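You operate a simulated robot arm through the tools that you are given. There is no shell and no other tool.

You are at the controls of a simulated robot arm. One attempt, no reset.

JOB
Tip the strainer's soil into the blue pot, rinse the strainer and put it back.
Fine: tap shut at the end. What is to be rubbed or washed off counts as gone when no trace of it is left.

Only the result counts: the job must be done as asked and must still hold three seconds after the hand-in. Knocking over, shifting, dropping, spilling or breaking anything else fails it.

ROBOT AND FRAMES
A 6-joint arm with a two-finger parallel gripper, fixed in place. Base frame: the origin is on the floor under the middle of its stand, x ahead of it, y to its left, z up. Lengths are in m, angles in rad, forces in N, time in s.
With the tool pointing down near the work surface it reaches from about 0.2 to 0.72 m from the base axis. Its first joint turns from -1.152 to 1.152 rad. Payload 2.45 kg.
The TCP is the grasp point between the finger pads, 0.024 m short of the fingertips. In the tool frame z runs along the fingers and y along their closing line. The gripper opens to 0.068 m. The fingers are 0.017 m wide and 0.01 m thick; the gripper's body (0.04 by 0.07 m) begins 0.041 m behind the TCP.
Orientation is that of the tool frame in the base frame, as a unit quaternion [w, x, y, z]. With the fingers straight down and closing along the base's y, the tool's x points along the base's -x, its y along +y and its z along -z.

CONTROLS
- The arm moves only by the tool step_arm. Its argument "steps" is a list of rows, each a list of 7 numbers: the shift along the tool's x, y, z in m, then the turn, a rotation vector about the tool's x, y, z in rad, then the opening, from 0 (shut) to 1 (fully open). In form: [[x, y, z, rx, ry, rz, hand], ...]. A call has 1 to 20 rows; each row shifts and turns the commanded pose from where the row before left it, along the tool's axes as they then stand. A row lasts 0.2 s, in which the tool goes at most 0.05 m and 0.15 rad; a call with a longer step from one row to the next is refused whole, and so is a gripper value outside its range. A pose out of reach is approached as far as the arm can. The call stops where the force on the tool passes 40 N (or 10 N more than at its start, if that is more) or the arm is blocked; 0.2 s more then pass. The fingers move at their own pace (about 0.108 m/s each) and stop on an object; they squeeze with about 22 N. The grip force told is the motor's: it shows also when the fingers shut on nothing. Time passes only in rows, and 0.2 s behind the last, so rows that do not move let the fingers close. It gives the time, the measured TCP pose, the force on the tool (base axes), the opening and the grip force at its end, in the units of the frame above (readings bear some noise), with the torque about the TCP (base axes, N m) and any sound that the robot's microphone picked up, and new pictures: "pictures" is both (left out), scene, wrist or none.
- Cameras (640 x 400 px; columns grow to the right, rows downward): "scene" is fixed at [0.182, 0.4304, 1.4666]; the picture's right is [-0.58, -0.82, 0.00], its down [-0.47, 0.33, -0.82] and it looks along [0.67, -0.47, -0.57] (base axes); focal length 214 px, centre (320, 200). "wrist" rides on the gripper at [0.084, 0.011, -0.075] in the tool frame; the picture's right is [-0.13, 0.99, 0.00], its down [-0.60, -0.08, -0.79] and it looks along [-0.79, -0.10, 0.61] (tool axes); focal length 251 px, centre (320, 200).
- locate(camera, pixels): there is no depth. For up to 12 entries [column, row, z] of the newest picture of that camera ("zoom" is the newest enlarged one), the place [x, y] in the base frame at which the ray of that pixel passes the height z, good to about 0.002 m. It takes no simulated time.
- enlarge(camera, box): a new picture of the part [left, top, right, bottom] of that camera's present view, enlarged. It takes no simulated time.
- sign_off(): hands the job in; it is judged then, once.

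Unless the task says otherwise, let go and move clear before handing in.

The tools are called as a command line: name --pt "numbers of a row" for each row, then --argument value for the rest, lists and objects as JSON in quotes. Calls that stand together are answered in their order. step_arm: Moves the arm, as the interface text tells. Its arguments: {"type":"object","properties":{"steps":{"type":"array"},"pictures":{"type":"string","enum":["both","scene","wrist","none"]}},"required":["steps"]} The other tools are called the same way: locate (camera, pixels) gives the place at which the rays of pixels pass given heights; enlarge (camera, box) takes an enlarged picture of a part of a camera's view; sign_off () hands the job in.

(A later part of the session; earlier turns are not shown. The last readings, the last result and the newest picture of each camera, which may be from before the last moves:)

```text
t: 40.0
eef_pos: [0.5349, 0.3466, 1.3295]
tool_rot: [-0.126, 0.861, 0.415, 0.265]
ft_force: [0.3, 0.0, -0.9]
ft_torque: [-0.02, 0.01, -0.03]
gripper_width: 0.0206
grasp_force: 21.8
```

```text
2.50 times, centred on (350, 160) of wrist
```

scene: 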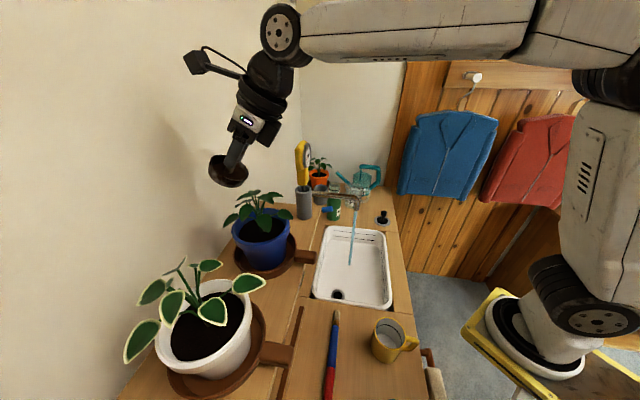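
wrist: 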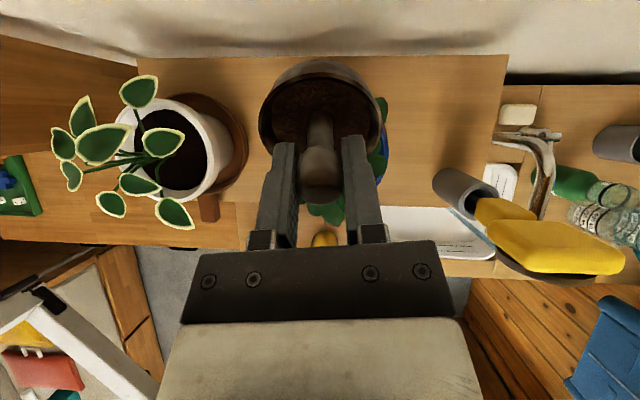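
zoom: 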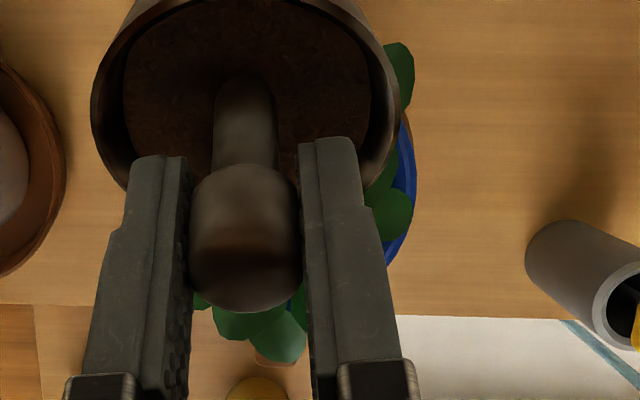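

The rim's right extreme comes out 0.059 m from my assumed centre, matching the 0.06 m radius, so the bowl is centred. I'll continue tilting to ~69°.

step_arm --pt "-0.0036 0 -0.0025 0 0.1 0 0" --pt "-0.0034 0 -0.0028 0 0.1 0 0" --pt "-0.0045 0 -0.0018 0 0.1 0 0" --pt "-0.0043 0 -0.0022 0 0.1 0 0" --pictures "both"

enlarge --camera "wrist" --box '[200, 0, 440, 240]'

enlarge --camera "scene" --box '[200, 140, 330, 280]'

```text
t: 41.0
eef_pos: [0.5235, 0.3336, 1.3245]
tool_rot: [-0.206, 0.792, 0.382, 0.429]
ft_force: [-0.4, -0.4, -0.7]
ft_torque: [-0.05, 0.04, -0.03]
gripper_width: 0.0204
grasp_force: 21.6
```

scene: 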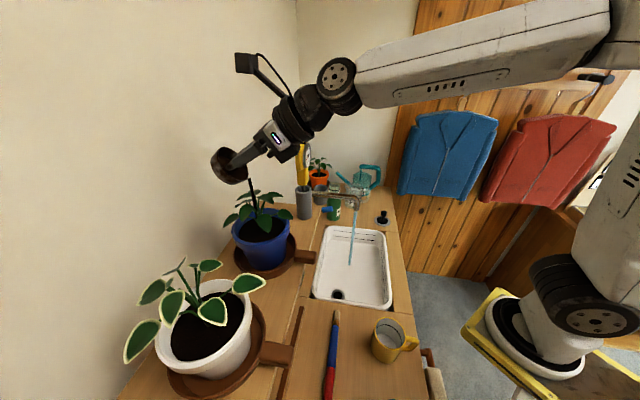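
wrist: 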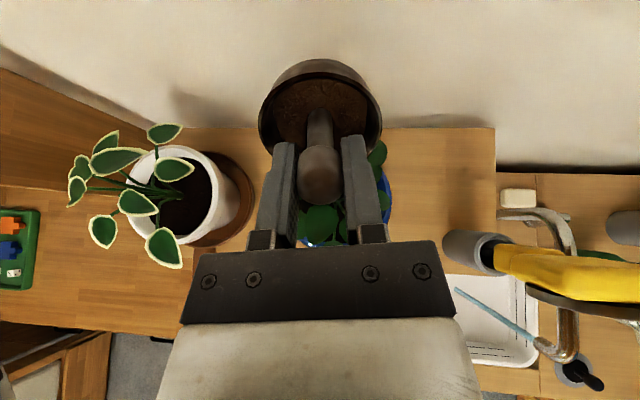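

```text
1.67 times, centred on (320, 120) of wrist
```

zoom: 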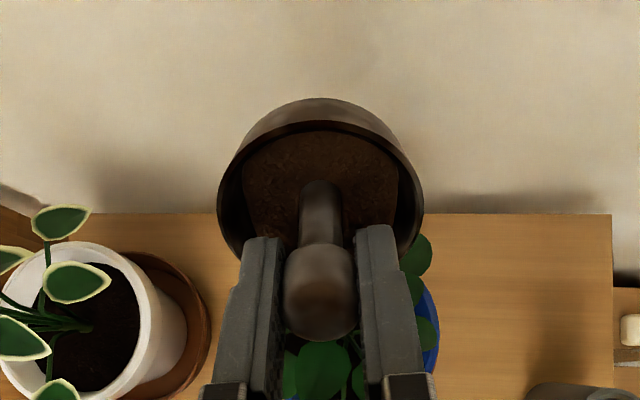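

```text
2.86 times, centred on (265, 210) of scene
```

zoom: 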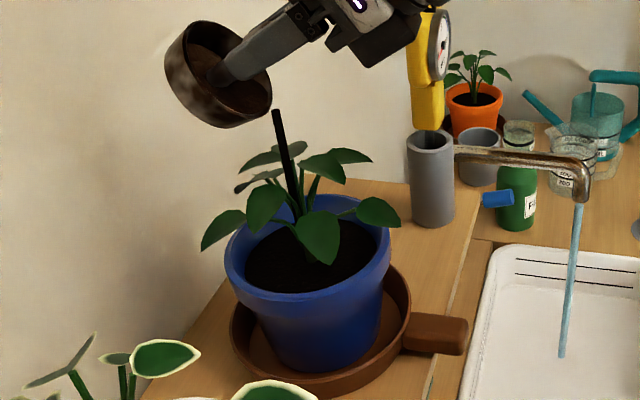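

Soil is now pouring as a dark stream from the lip straight down into the pot's centre (scene zoom (275,110)→(295,215)). I'll continue tilting, keeping the lip in place.

step_arm --pt "-0.004 0 -0.0025 0 0.1 0 0" --pt "-0.0037 0 -0.0028 0 0.1 0 0" --pt "-0.0033 0 -0.003 0 0.1 0 0" --pictures "both"

enlarge --camera "wrist" --box '[200, 0, 440, 240]'

enlarge --camera "scene" --box '[200, 140, 330, 280]'

```text
t: 41.8
eef_pos: [0.5164, 0.3232, 1.3201]
tool_rot: [-0.259, 0.719, 0.349, 0.542]
ft_force: [0.6, 0.2, -0.6]
ft_torque: [0.01, -0.01, 0.01]
gripper_width: 0.0204
grasp_force: 21.7
```

scene: 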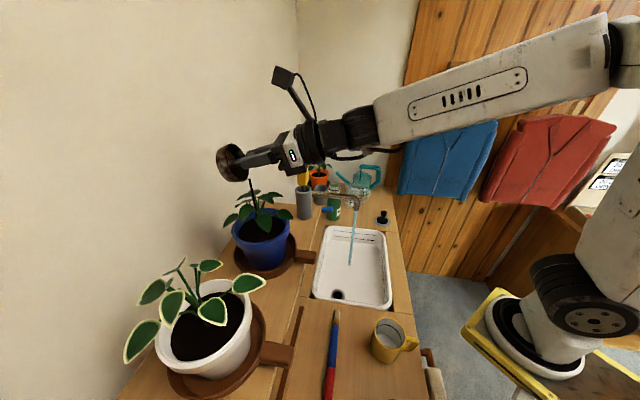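
wrist: 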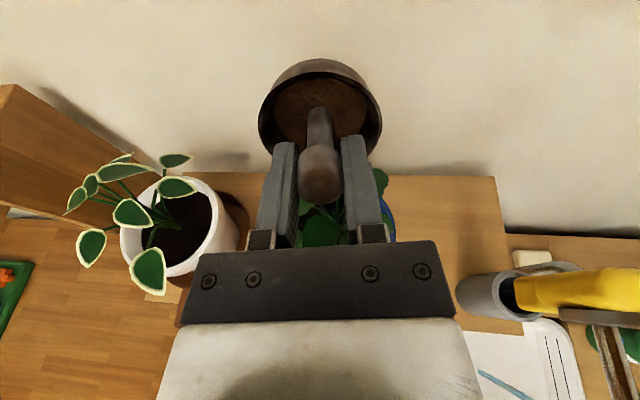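

```text
1.67 times, centred on (320, 120) of wrist
```

zoom: 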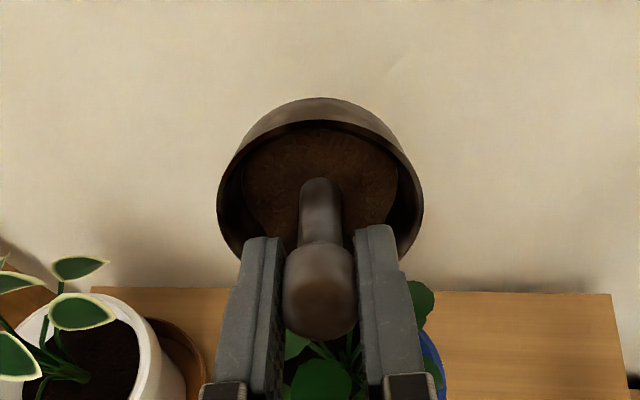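

```text
2.86 times, centred on (265, 210) of scene
```

zoom: 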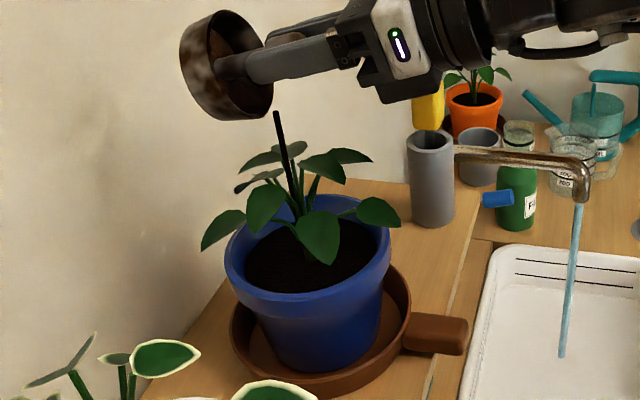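

The stream keeps landing in the pot's middle and the soil level is going down. I'll tilt further past horizontal and hold.

step_arm --pt "-0.0029 0 -0.0032 0 0.1 0 0" --pt "-0.0026 0 -0.0032 0 0.1 0 0" --pt "-0.0022 0 -0.0033 0 0.1 0 0" --pt "-0.0009 0 -0.003 0 0.1 0 0" --pt "-0.0007 0 -0.0027 0 0.1 0 0" --pt "-0.0005 0 -0.0024 0 0.1 0 0" --pt "0 0 0 0 0 0 0" --pt "0 0 0 0 0 0 0" --pt "0 0 0 0 0 0 0" --pictures "both"

enlarge --camera "wrist" --box '[200, 0, 440, 240]'

enlarge --camera "scene" --box '[200, 140, 330, 280]'

```text
t: 43.8
eef_pos: [0.5052, 0.3084, 1.3105]
tool_rot: [-0.352, 0.527, 0.255, 0.731]
ft_force: [0.9, -0.7, 0.5]
ft_torque: [-0.02, 0.02, -0.03]
gripper_width: 0.0203
grasp_force: 22.7
```

scene: 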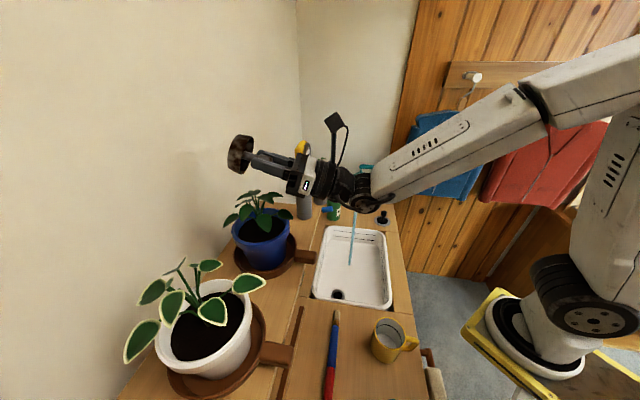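
wrist: 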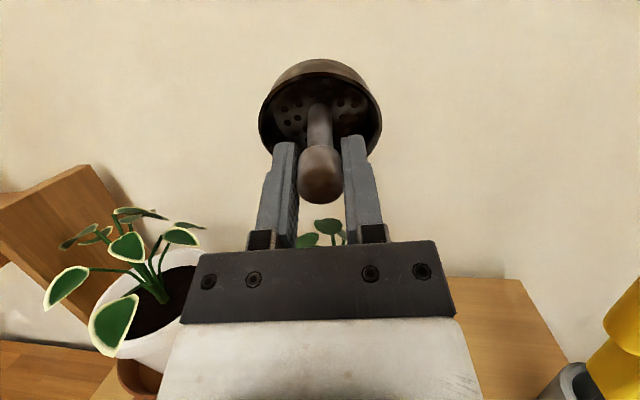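

```text
1.67 times, centred on (320, 120) of wrist
```

zoom: 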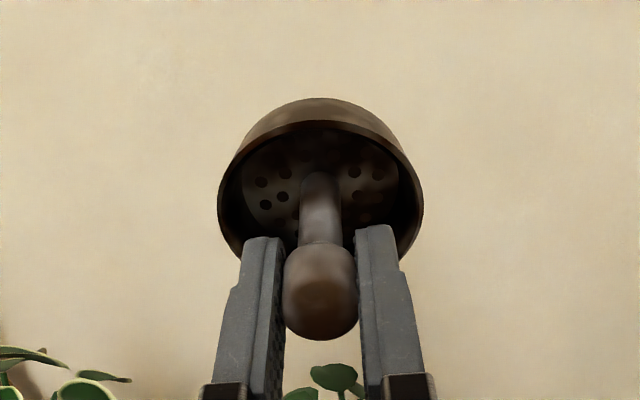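

```text
2.86 times, centred on (265, 210) of scene
```

zoom: 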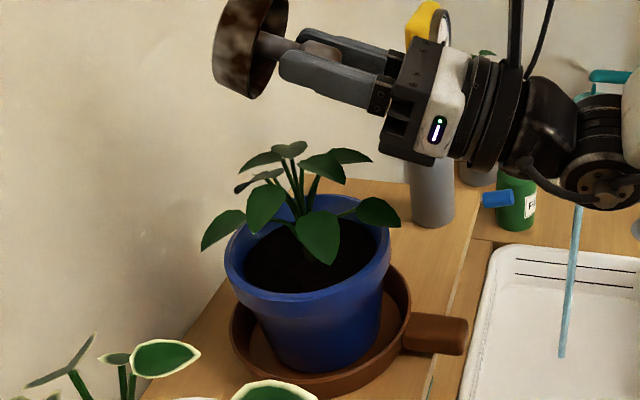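

The strainer is empty now (its holes show at wrist (280,190 zoom)), the pot and surroundings look clean. It still has brown staining, so next I back away from the pot and reduce the tilt to ~60° for rinsing.

step_arm --pt "0.0121 0 -0.0355 0 0 0 0" --pt "0.0121 0 -0.0355 0 0 0 0" --pt "0.0121 0 -0.0355 0 0 0 0" --pt "0.0121 0 -0.0355 0 0 0 0" --pt "0 0 0 0 -0.14 0 0" --pt "0 0 0 0 -0.14 0 0" --pt "0 0 0 0 -0.14 0 0" --pt "0 0 0 0 -0.14 0 0" --pt "0 0 0 0 -0.14 0 0" --pt "0 0 0 0 -0.14 0 0" --pictures "both"

enlarge --camera "scene" --box '[200, 160, 330, 290]'

```text
t: 46.0
eef_pos: [0.4587, 0.2062, 1.3053]
tool_rot: [-0.217, 0.779, 0.375, 0.453]
ft_force: [-0.3, -0.1, -0.1]
ft_torque: [0.01, -0.01, 0.0]
gripper_width: 0.0203
grasp_force: 21.7
out of reach, approached as far as the arm can: row 4, 5, 6, 7, 8
```

scene: 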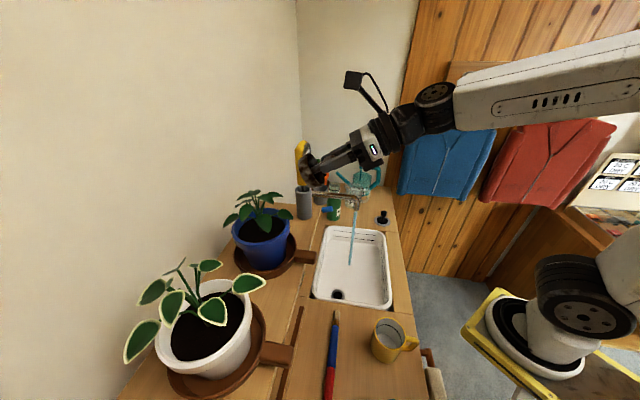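
wrist: 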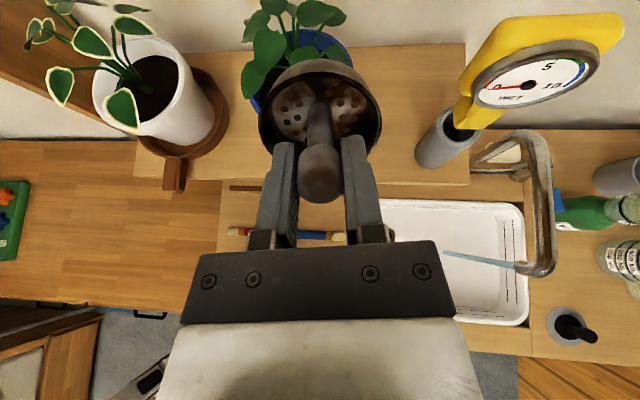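

```text
3.08 times, centred on (265, 225) of scene
```

zoom: 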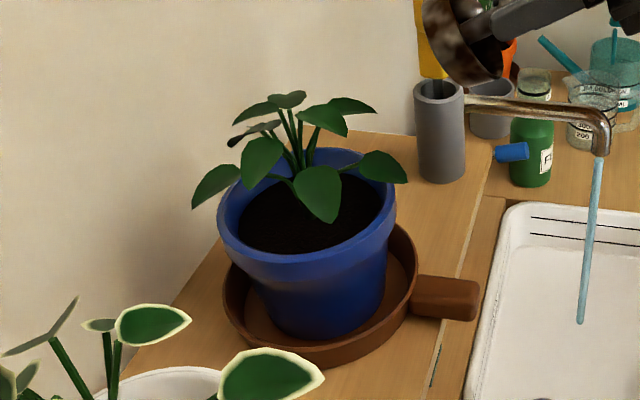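

The pot area is undisturbed. Tilt is now 60°; I'll move away from the yellow meter, then down to a spot in front of the running water.

step_arm --pt "-0.039 0.0184 -0.0162 0 0 0 0" --pt "-0.039 0.0184 -0.0162 0 0 0 0" --pt "-0.039 0.0184 -0.0162 0 0 0 0" --pt "-0.039 0.0184 -0.0162 0 0 0 0" --pt "-0.039 0.0184 -0.0162 0 0 0 0" --pt "-0.039 0.0184 -0.0162 0 0 0 0" --pt "-0.0335 0.0198 0.0168 0 0 0 0" --pt "-0.0335 0.0198 0.0168 0 0 0 0" --pt "-0.0335 0.0198 0.0168 0 0 0 0" --pt "-0.0335 0.0198 0.0168 0 0 0 0" --pt "-0.0335 0.0198 0.0168 0 0 0 0" --pt "-0.0335 0.0198 0.0168 0 0 0 0" --pt "-0.0335 0.0198 0.0168 0 0 0 0" --pt "-0.0335 0.0198 0.0168 0 0 0 0" --pictures "both"

enlarge --camera "scene" --box '[300, 180, 420, 300]'

```text
t: 49.0
eef_pos: [0.542, -0.1306, 0.8463]
tool_rot: [-0.217, 0.779, 0.376, 0.453]
ft_force: [0.7, 0.0, -0.2]
ft_torque: [-0.04, 0.03, -0.01]
gripper_width: 0.0203
grasp_force: 21.9
out of reach, approached as far as the arm can: row 1
```

scene: 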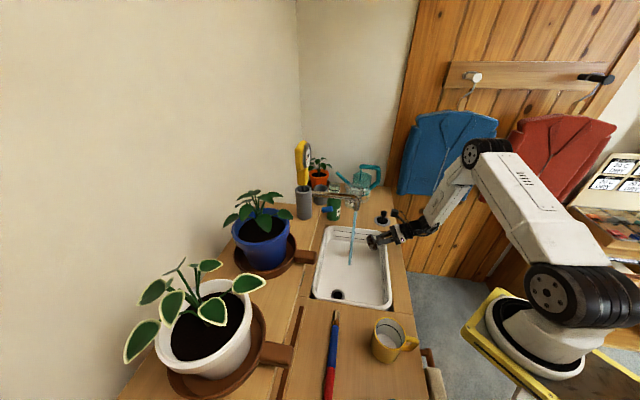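
wrist: 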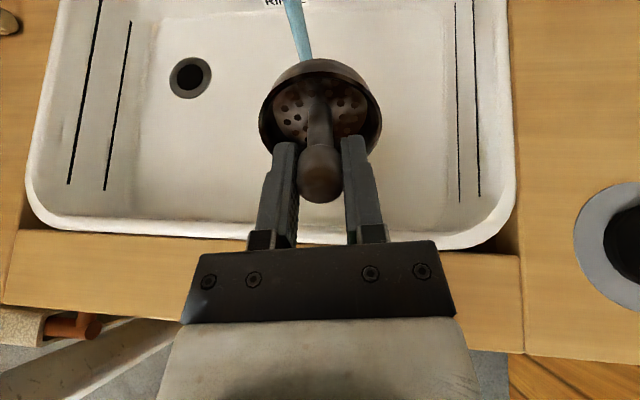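

```text
3.33 times, centred on (360, 240) of scene
```

zoom: 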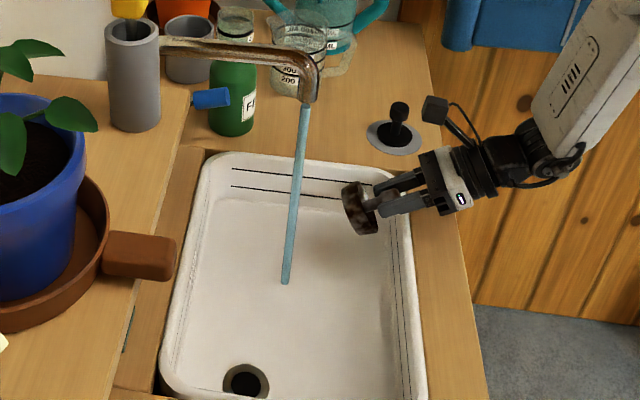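

The stream lies just beyond the bowl (wrist (300,20)). I'll move the bowl's opening into the stream and hold.

step_arm --pt "0.008 -0.0019 0.0312 0 0 0 0" --pt "0.008 -0.0019 0.0312 0 0 0 0" --pt "0.008 -0.0019 0.0312 0 0 0 0" --pt "0 0 0 0 0 0 0" --pt "0 0 0 0 0 0 0" --pictures "both"

enlarge --camera "scene" --box '[310, 190, 410, 290]'

enlarge --camera "wrist" --box '[220, 20, 420, 220]'

```text
t: 50.2
eef_pos: [0.5963, -0.0523, 0.8227]
tool_rot: [-0.217, 0.779, 0.375, 0.453]
ft_force: [-0.2, 0.2, -0.4]
ft_torque: [-0.01, 0.0, 0.05]
gripper_width: 0.0205
grasp_force: 21.7
```

scene: 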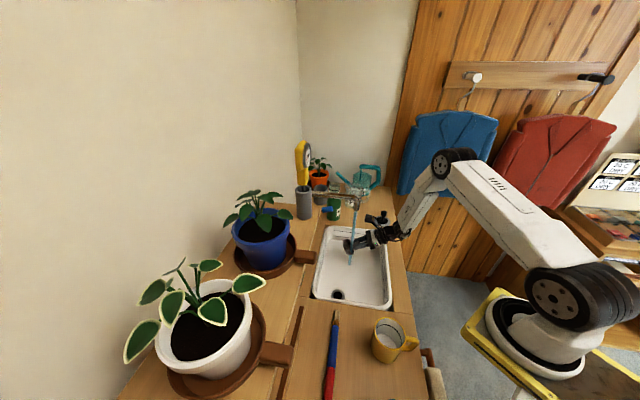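
wrist: 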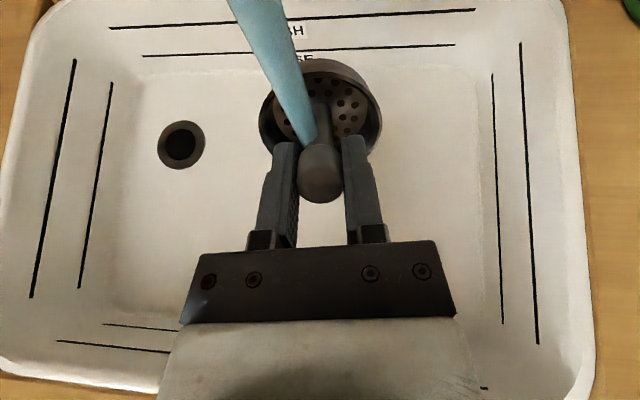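

```text
4.00 times, centred on (360, 240) of scene
```

zoom: 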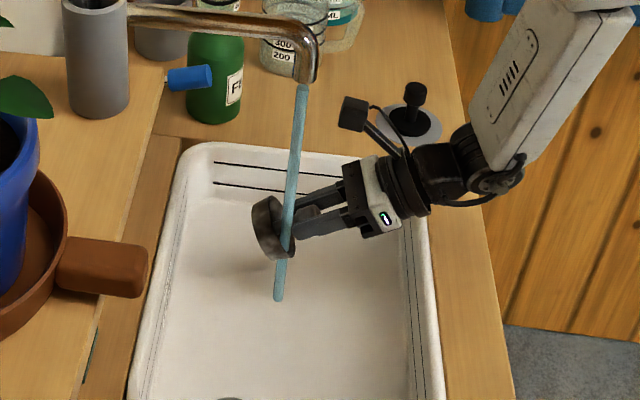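

```text
2.00 times, centred on (320, 120) of wrist
```

zoom: 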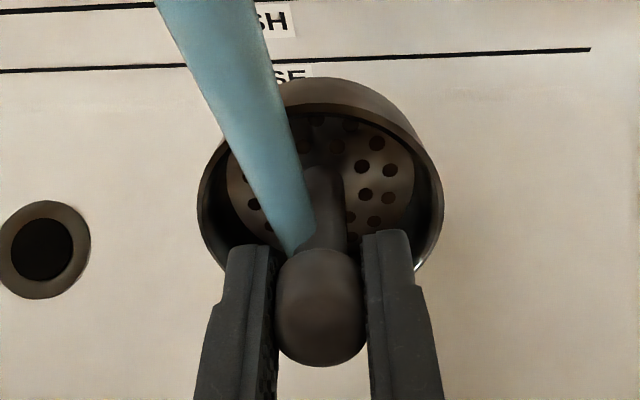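

The water now runs through the bowl, which is already greyer. I'll hold a couple of seconds with small sweeps and look again.

step_arm --pt "0 -0.01 0 0 0 0 0" --pt "0 -0.01 0 0 0 0 0" --pt "0 0 0 0 0 0 0" --pt "0 0.01 0 0 0 0 0" --pt "0 0.01 0 0 0 0 0" --pt "0 0.01 0 0 0 0 0" --pt "0 0.01 0 0 0 0 0" --pt "0 0 0 0 0 0 0" --pt "0 -0.01 0 0 0 0 0" --pt "0 -0.01 0 0 0 0 0" --pt "0 0 0 0 0 0 0" --pt "0 0 0 0 0 0 0" --pictures "both"

enlarge --camera "scene" --box '[330, 210, 390, 270]'

enlarge --camera "wrist" --box '[220, 20, 420, 220]'

```text
t: 52.8
eef_pos: [0.5953, -0.0544, 0.8226]
tool_rot: [-0.217, 0.779, 0.375, 0.453]
ft_force: [0.8, -0.7, -0.9]
ft_torque: [-0.03, 0.02, -0.01]
gripper_width: 0.0205
grasp_force: 21.9
```

scene: 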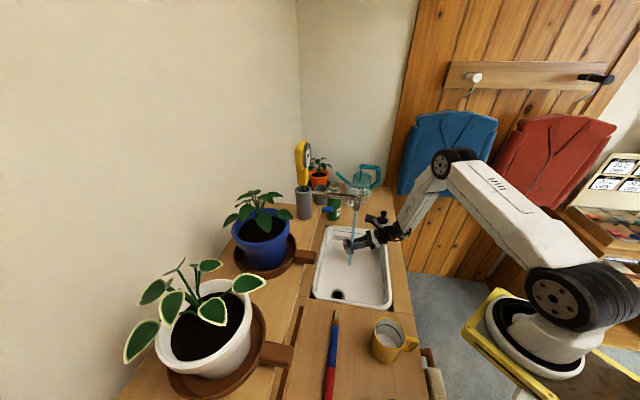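
wrist: 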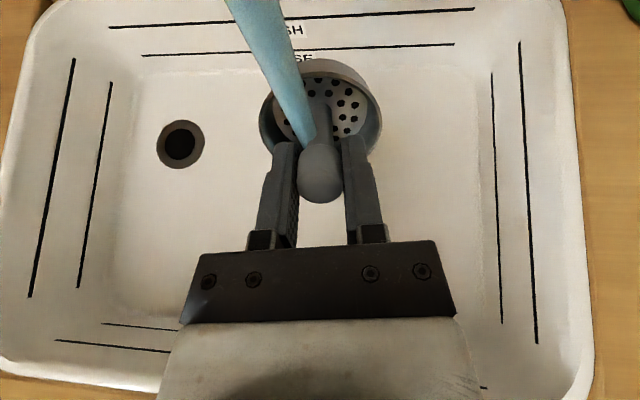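

```text
6.67 times, centred on (360, 240) of scene
```

zoom: 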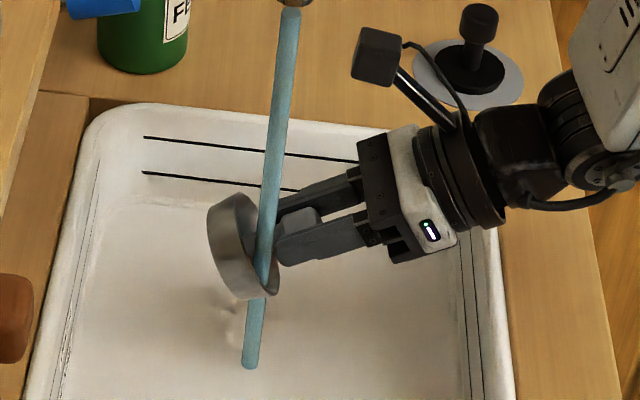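

```text
2.00 times, centred on (320, 120) of wrist
```

zoom: 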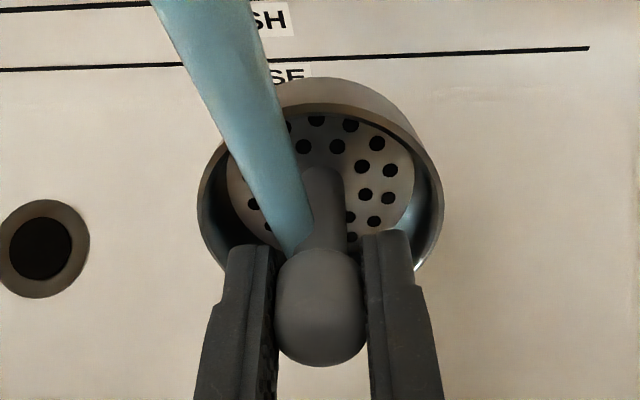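

The strainer has turned clean grey metal, knob included. I'll hold it in the water a few more seconds, with a slight tilt change, to be sure no trace remains.

step_arm --pt "0 0 0 0 0 0 0" --pt "0 -0.01 0 0 0 0 0" --pt "0 0 0 0 0 0 0" --pt "0 0 0 0 0.1 0 0" --pt "0 0 0 0 0.1 0 0" --pt "0 0.01 0 0 0 0 0" --pt "0 0 0 0 0 0 0" --pt "0 0.01 0 0 0 0 0" --pt "0 0 0 0 -0.1 0 0" --pt "0 0 0 0 -0.1 0 0" --pt "0 -0.01 0 0 0 0 0" --pt "0 0 0 0 0 0 0" --pt "0 0 0 0 0 0 0" --pt "0 0 0 0 0 0 0" --pt "0 0 0 0 0 0 0" --pictures "both"

enlarge --camera "scene" --box '[335, 220, 375, 260]'

enlarge --camera "wrist" --box '[240, 40, 400, 220]'

```text
t: 56.0
eef_pos: [0.5949, -0.0542, 0.8225]
tool_rot: [-0.218, 0.779, 0.376, 0.453]
ft_force: [1.2, -0.6, -0.4]
ft_torque: [-0.02, -0.01, 0.02]
gripper_width: 0.0203
grasp_force: 21.9
```

scene: 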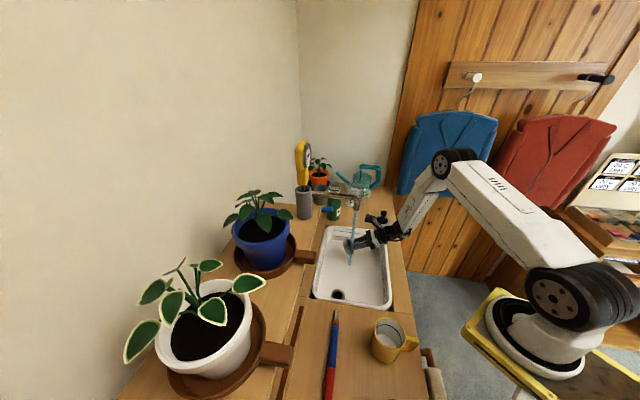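
wrist: 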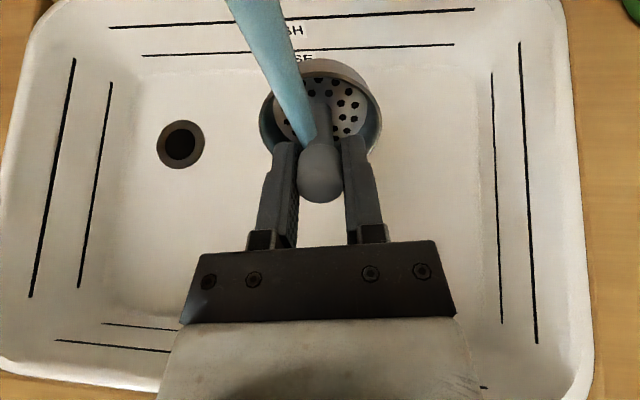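

```text
10.00 times, centred on (355, 240) of scene
```

zoom: 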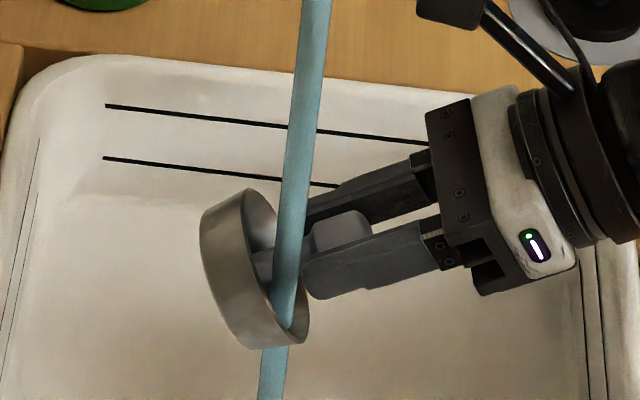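

```text
2.22 times, centred on (320, 130) of wrist
```

zoom: 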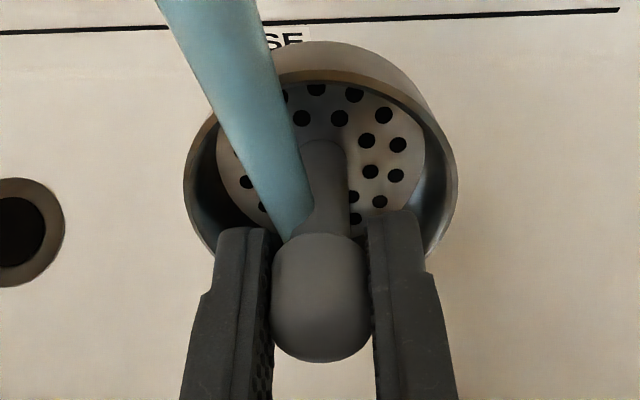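

It looks clean from both sides. I'll back out of the stream, move away from the spout and inspect the bowl closely before putting it back.

step_arm --pt "0.0122 0 -0.0455 0 0 0 0" --pt "0.0122 0 -0.0455 0 0 0 0" --pt "0.0122 0 -0.0455 0 0 0 0" --pt "0.02 -0.034 -0.0053 0 0 0 0" --pt "0.02 -0.034 -0.0053 0 0 0 0" --pt "0.02 -0.034 -0.0053 0 0 0 0" --pt "0.02 -0.034 -0.0053 0 0 0 0" --pictures "both"

enlarge --camera "wrist" --box '[240, 40, 400, 220]'

enlarge --camera "scene" --box '[330, 190, 410, 260]'

```text
t: 57.6
eef_pos: [0.4395, -0.0304, 1.0012]
tool_rot: [-0.217, 0.779, 0.376, 0.453]
ft_force: [-0.5, 0.8, -0.2]
ft_torque: [-0.01, 0.0, 0.02]
gripper_width: 0.0201
grasp_force: 22.1
```

scene: 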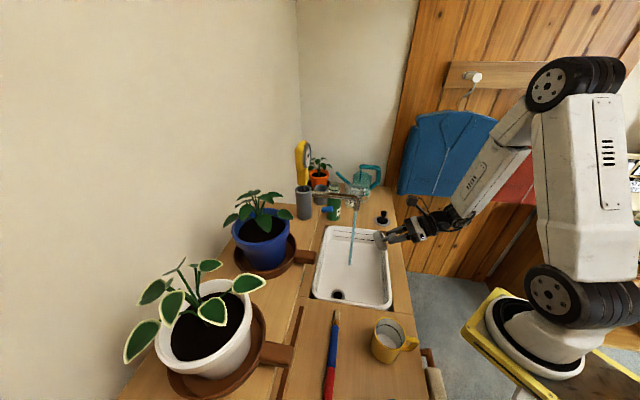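
wrist: 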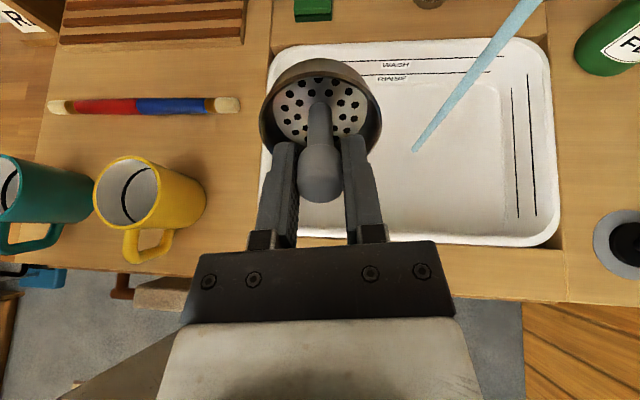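

```text
2.22 times, centred on (320, 130) of wrist
```

zoom: 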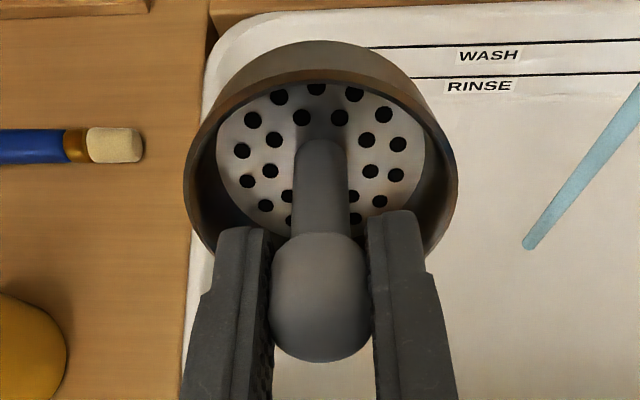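

```text
5.71 times, centred on (370, 225) of scene
```

zoom: 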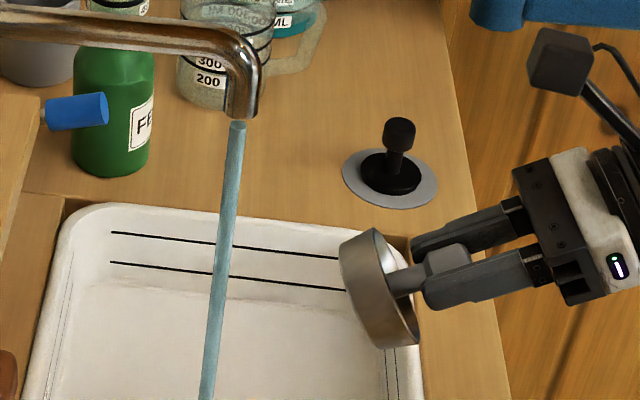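

The bowl, holes and knob are bare clean metal (the brown tinge on the wall is a reflection of the wood). I'll untilt to point straight down and go above its original place.

step_arm --pt "0 0 0 0 -0.1325 0 0" --pt "0 0 0 0 -0.1325 0 0" --pt "0 0 0 0 -0.1325 0 0" --pt "0 0 0 0 -0.1325 0 0" --pt "0 0 0 0 -0.1325 0 0" --pt "0 0 0 0 -0.1325 0 0" --pt "0 0 0 0 -0.1325 0 0" --pt "0 0 0 0 -0.1325 0 0" --pt "0.0135 -0.008 0.0378 0 0 0 0" --pt "0.0135 -0.008 0.0378 0 0 0 0" --pt "0.0135 -0.008 0.0378 0 0 0 0" --pt "0.0135 -0.008 0.0378 0 0 0 0" --pictures "both"

enlarge --camera "wrist" --box '[240, 40, 400, 220]'

enlarge --camera "scene" --box '[330, 230, 410, 310]'

```text
t: 60.2
eef_pos: [0.4474, 0.0308, 0.8481]
tool_rot: [0.003, 0.901, 0.434, -0.003]
ft_force: [1.0, 0.3, 0.1]
ft_torque: [0.01, 0.03, 0.02]
gripper_width: 0.0204
grasp_force: 22.1
```

scene: 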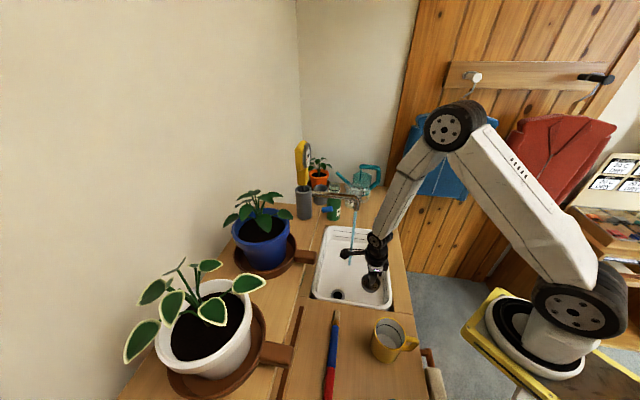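
wrist: 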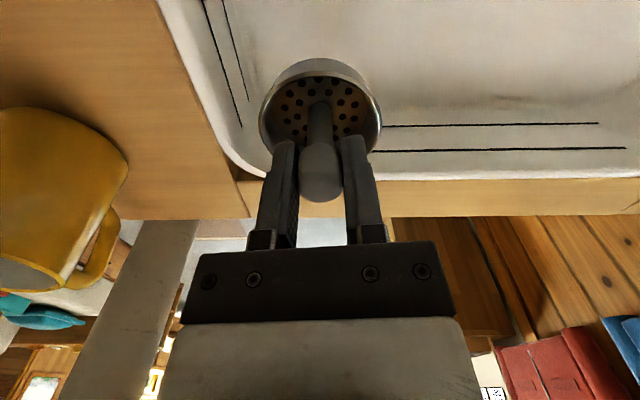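

```text
2.22 times, centred on (320, 130) of wrist
```

zoom: 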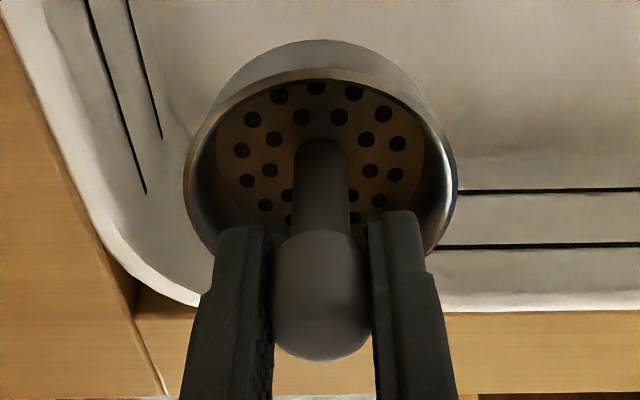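

```text
5.00 times, centred on (370, 270) of scene
```

zoom: 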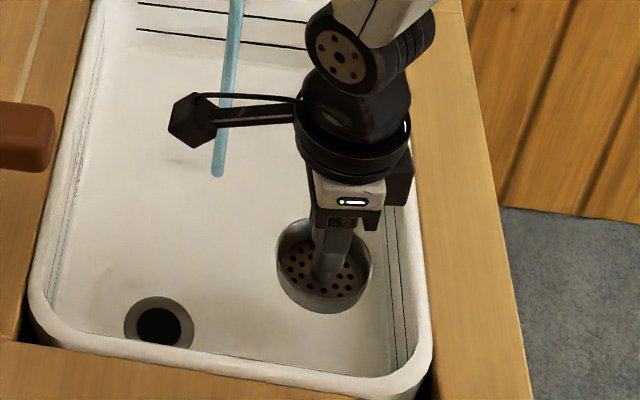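

The bowl is level above its place (scene zoom (325,265)). I'll lower it to just above the floor height.

step_arm --pt "0.0006 0 0.03 0 0 0 0" --pt "0.0006 0 0.03 0 0 0 0" --pt "0 0 0.025 0 0 0 0" --pt "0 0 0.008 0 0 0 0" --pt "0 0 0.002 0 0 0 0" --pictures "wrist"

```text
t: 61.4
eef_pos: [0.4477, 0.0303, 0.7551]
tool_rot: [0.002, 0.901, 0.434, -0.003]
ft_force: [-2.1, 0.3, 11.7]
ft_torque: [0.2, -0.02, 0.02]
gripper_width: 0.0201
grasp_force: 22.3
```

wrist: 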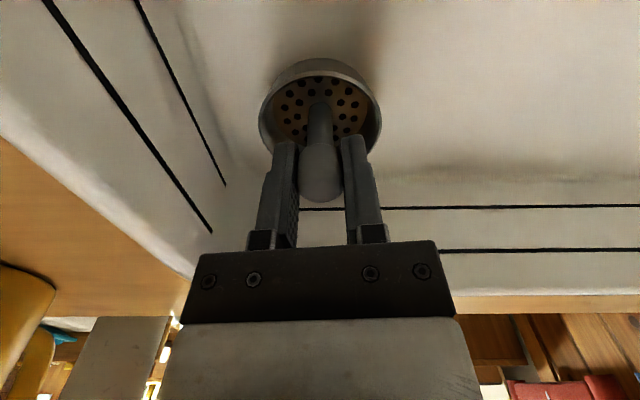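

Contact with the sink floor shows as 11.7 N upward, so it is standing. I'll ease up 2 mm, open the fingers and look.

step_arm --pt "0 0 -0.002 0 0 0 0" --pt "0 0 0 0 0 0 0.35" --pt "0 0 0 0 0 0 0.6" --pt "0 0 0 0 0 0 0.8" --pt "0 0 0 0 0 0 0.8" --pictures "both"

enlarge --camera "wrist" --box '[220, 40, 420, 220]'

enlarge --camera "scene" --box '[340, 260, 400, 310]'

```text
t: 62.6
eef_pos: [0.4481, 0.0298, 0.7568]
tool_rot: [0.002, 0.901, 0.434, -0.003]
ft_force: [0.5, 0.0, 0.0]
ft_torque: [0.0, 0.01, 0.03]
gripper_width: 0.0543
grasp_force: 0.1
```

scene: 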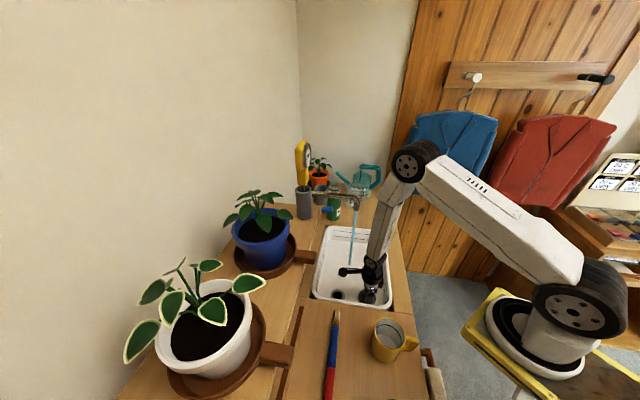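
wrist: 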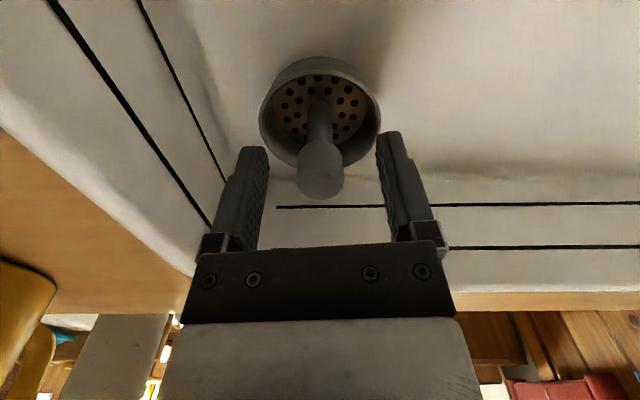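

```text
2.22 times, centred on (320, 130) of wrist
```

zoom: 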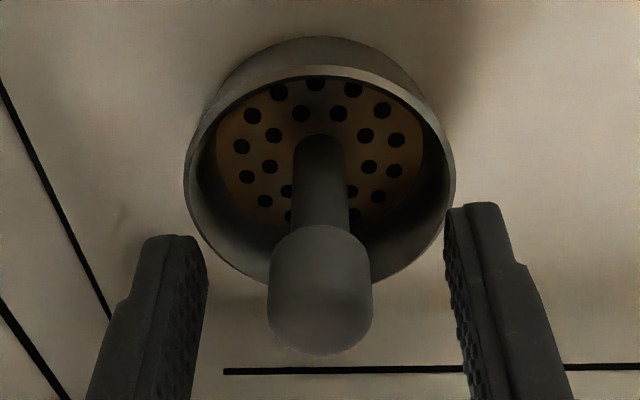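

```text
8.00 times, centred on (370, 285) of scene
```

zoom: 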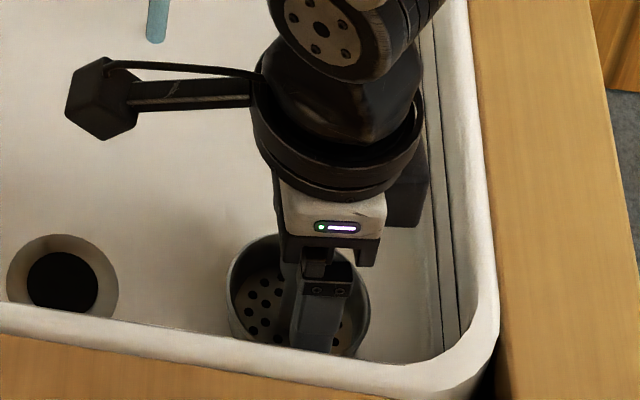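

The strainer stands upright with the fingers clear. I'll rise straight up and compare its position with the first picture.

step_arm --pt "0 0 -0.02 0 0 0 0.8" --pt "0 0 -0.04 0 0 0 0.8" --pt "0 0 -0.045 0 0 0 0.8" --pt "0 0 -0.045 0 0 0 0.8" --pt "0 0 -0.045 0 0 0 0.8" --pt "0 0 -0.045 0 0 0 0.8" --pictures "both"

enlarge --camera "scene" --box '[320, 270, 400, 320]'

```text
t: 64.0
eef_pos: [0.4504, 0.0326, 0.9981]
tool_rot: [0.002, 0.901, 0.434, -0.003]
ft_force: [-0.3, 0.2, -0.2]
ft_torque: [-0.03, -0.01, 0.05]
gripper_width: 0.0543
grasp_force: 0.1
```

scene: 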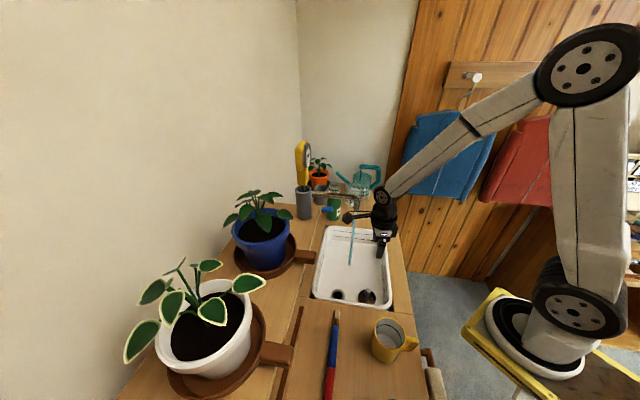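
wrist: 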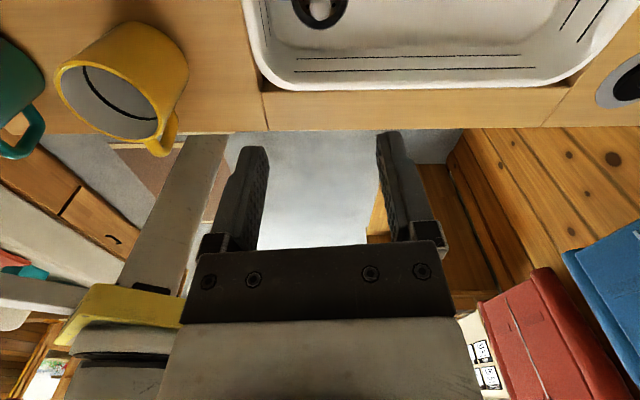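

```text
8.00 times, centred on (360, 295) of scene
```

zoom: 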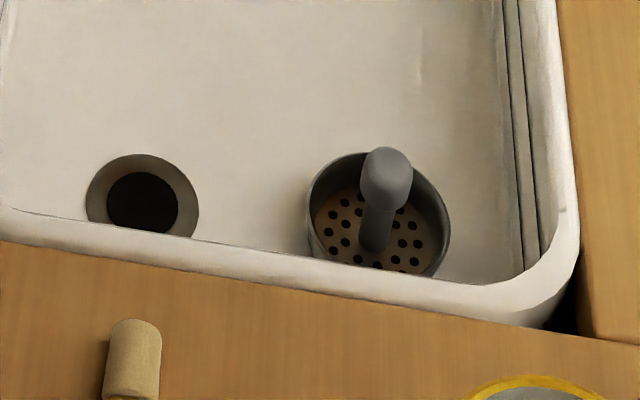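

The strainer stands exactly where it was (rim and knob at the same pixels as at the start) and is clean. Now to shut the tap: I'll retrace my path to the right side, close the fingers, and tilt to 30° below horizontal.

step_arm --pt "-0.0357 0.0157 -0.0173 0 0 0 0.5" --pt "-0.0357 0.0157 -0.0173 0 0 0 0" --pt "-0.0357 0.0157 -0.0173 0 0 0 0" --pt "-0.011 0.0344 -0.0175 0 0 0 0" --pt "-0.011 0.0344 -0.0175 0 0 0 0" --pt "-0.011 0.0344 -0.0175 0 0 0 0" --pt "-0.011 0.0344 -0.0175 0 0 0 0" --pt "0 0 0 0 0.1325 0 0" --pt "0 0 0 0 0.1325 0 0" --pt "0 0 0 0 0.1325 0 0" --pt "0 0 0 0 0.1325 0 0" --pt "0 0 0 0 0.1325 0 0" --pt "0 0 0 0 0.1325 0 0" --pt "0 0 0 0 0.1325 0 0" --pt "0 0 0 0 0.1325 0 0" --pictures "both"

enlarge --camera "wrist" --box '[200, 100, 320, 200]'

```text
t: 67.2
eef_pos: [0.4997, -0.2005, 1.1195]
tool_rot: [-0.218, 0.778, 0.376, 0.454]
ft_force: [0.8, -0.9, 0.8]
ft_torque: [-0.01, 0.0, 0.01]
gripper_width: 0.0
grasp_force: 21.9
```

scene: 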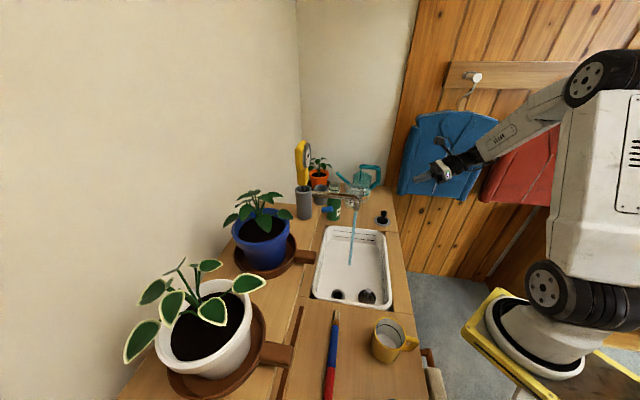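
wrist: 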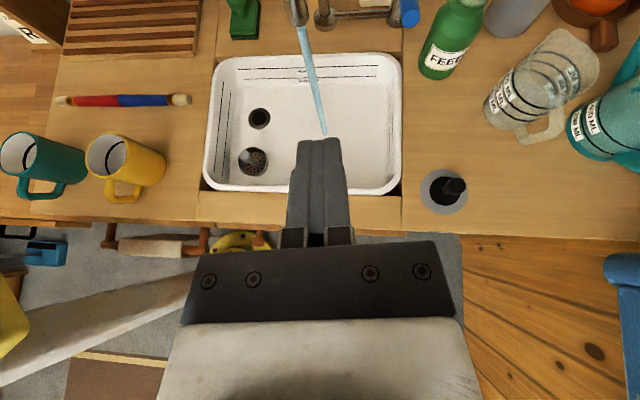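

```text
4.00 times, centred on (260, 150) of wrist
```

zoom: 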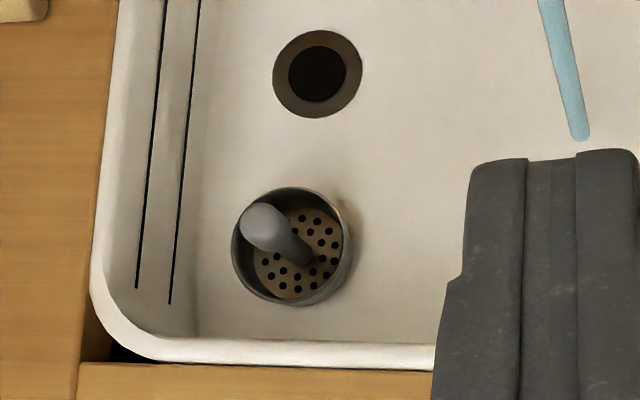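

Strainer, sink and drain look fine from here too (the drain ring shows the same tan reflection). I'll move to a point behind and above the raised lever.

step_arm --pt "-0.0061 0.0181 0.0379 0 0 0 0" --pt "-0.0061 0.0181 0.0379 0 0 0 0" --pt "-0.0061 0.0181 0.0379 0 0 0 0" --pt "-0.0061 0.0181 0.0379 0 0 0 0" --pt "-0.0061 0.0181 0.0379 0 0 0 0" --pt "-0.0061 0.0181 0.0379 0 0 0 0" --pt "-0.0061 0.0181 0.0379 0 0 0 0" --pictures "both"

enlarge --camera "wrist" --box '[220, 0, 440, 180]'

enlarge --camera "scene" --box '[300, 170, 410, 240]'

```text
t: 68.8
eef_pos: [0.7304, -0.1149, 0.9514]
tool_rot: [-0.218, 0.778, 0.376, 0.453]
ft_force: [0.1, -0.9, -1.1]
ft_torque: [0.01, 0.0, 0.02]
gripper_width: 0.0002
grasp_force: 22.0
```

scene: 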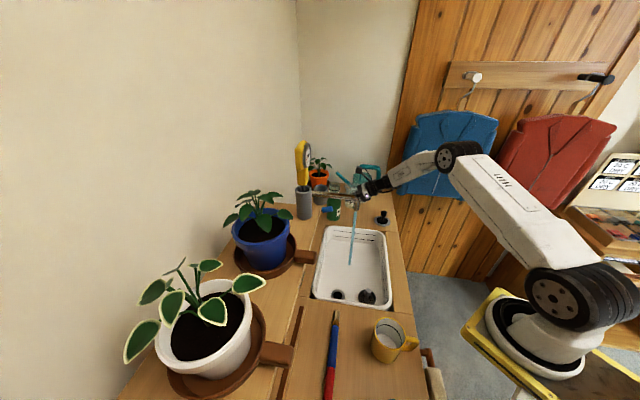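
wrist: 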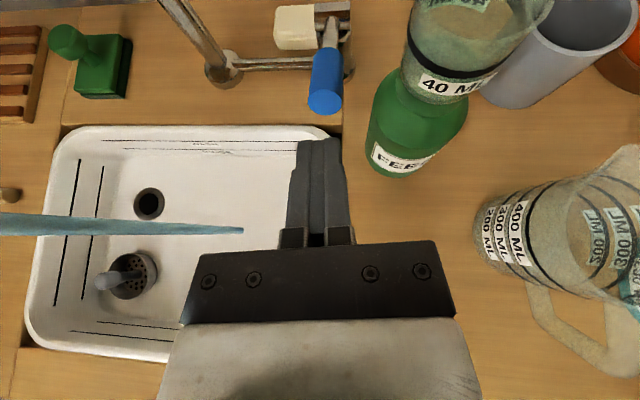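

```text
2.22 times, centred on (330, 90) of wrist
```

zoom: 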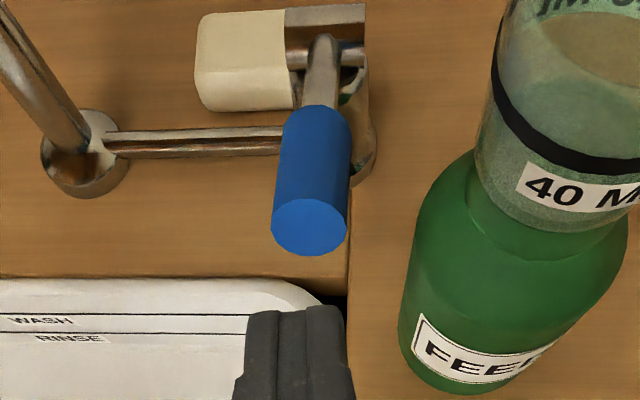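

```text
5.71 times, centred on (355, 205) of scene
```

zoom: 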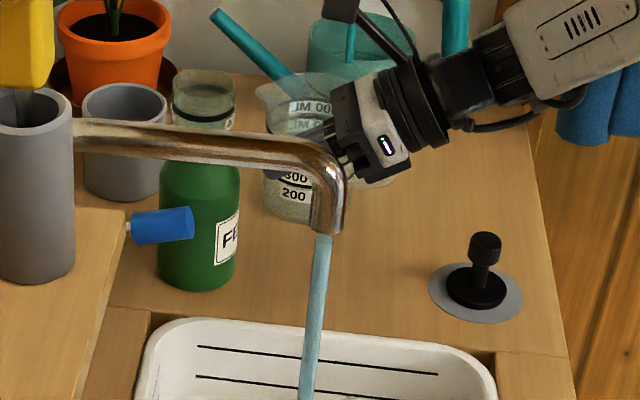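

The lever's tip is now ~3 cm above its shut height (scene zoom (190,222) vs (192,252) before). I'll locate the tip and align.

locate --camera "wrist" --pixels '[[325.5, 101, 0.88], [325.5, 101, 0.885], [325.5, 60, 0.885], [325.5, 60, 0.88], [325.5, 80, 0.895], [320, 140, 0.94], [370, 150, 0.8], [400, 176, 0.8]]'

locate --camera "scene" --pixels '[[332, 209, 0.87], [332, 209, 0.88], [332, 209, 0.89]]'

```text
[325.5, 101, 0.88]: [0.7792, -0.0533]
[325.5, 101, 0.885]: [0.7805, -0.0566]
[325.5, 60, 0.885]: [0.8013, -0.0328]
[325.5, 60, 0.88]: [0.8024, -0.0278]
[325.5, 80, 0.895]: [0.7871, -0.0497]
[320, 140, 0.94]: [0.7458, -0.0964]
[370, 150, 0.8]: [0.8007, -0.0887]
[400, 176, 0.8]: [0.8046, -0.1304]
```

```text
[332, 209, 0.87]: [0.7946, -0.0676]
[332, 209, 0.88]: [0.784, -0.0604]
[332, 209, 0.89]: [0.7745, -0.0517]
```

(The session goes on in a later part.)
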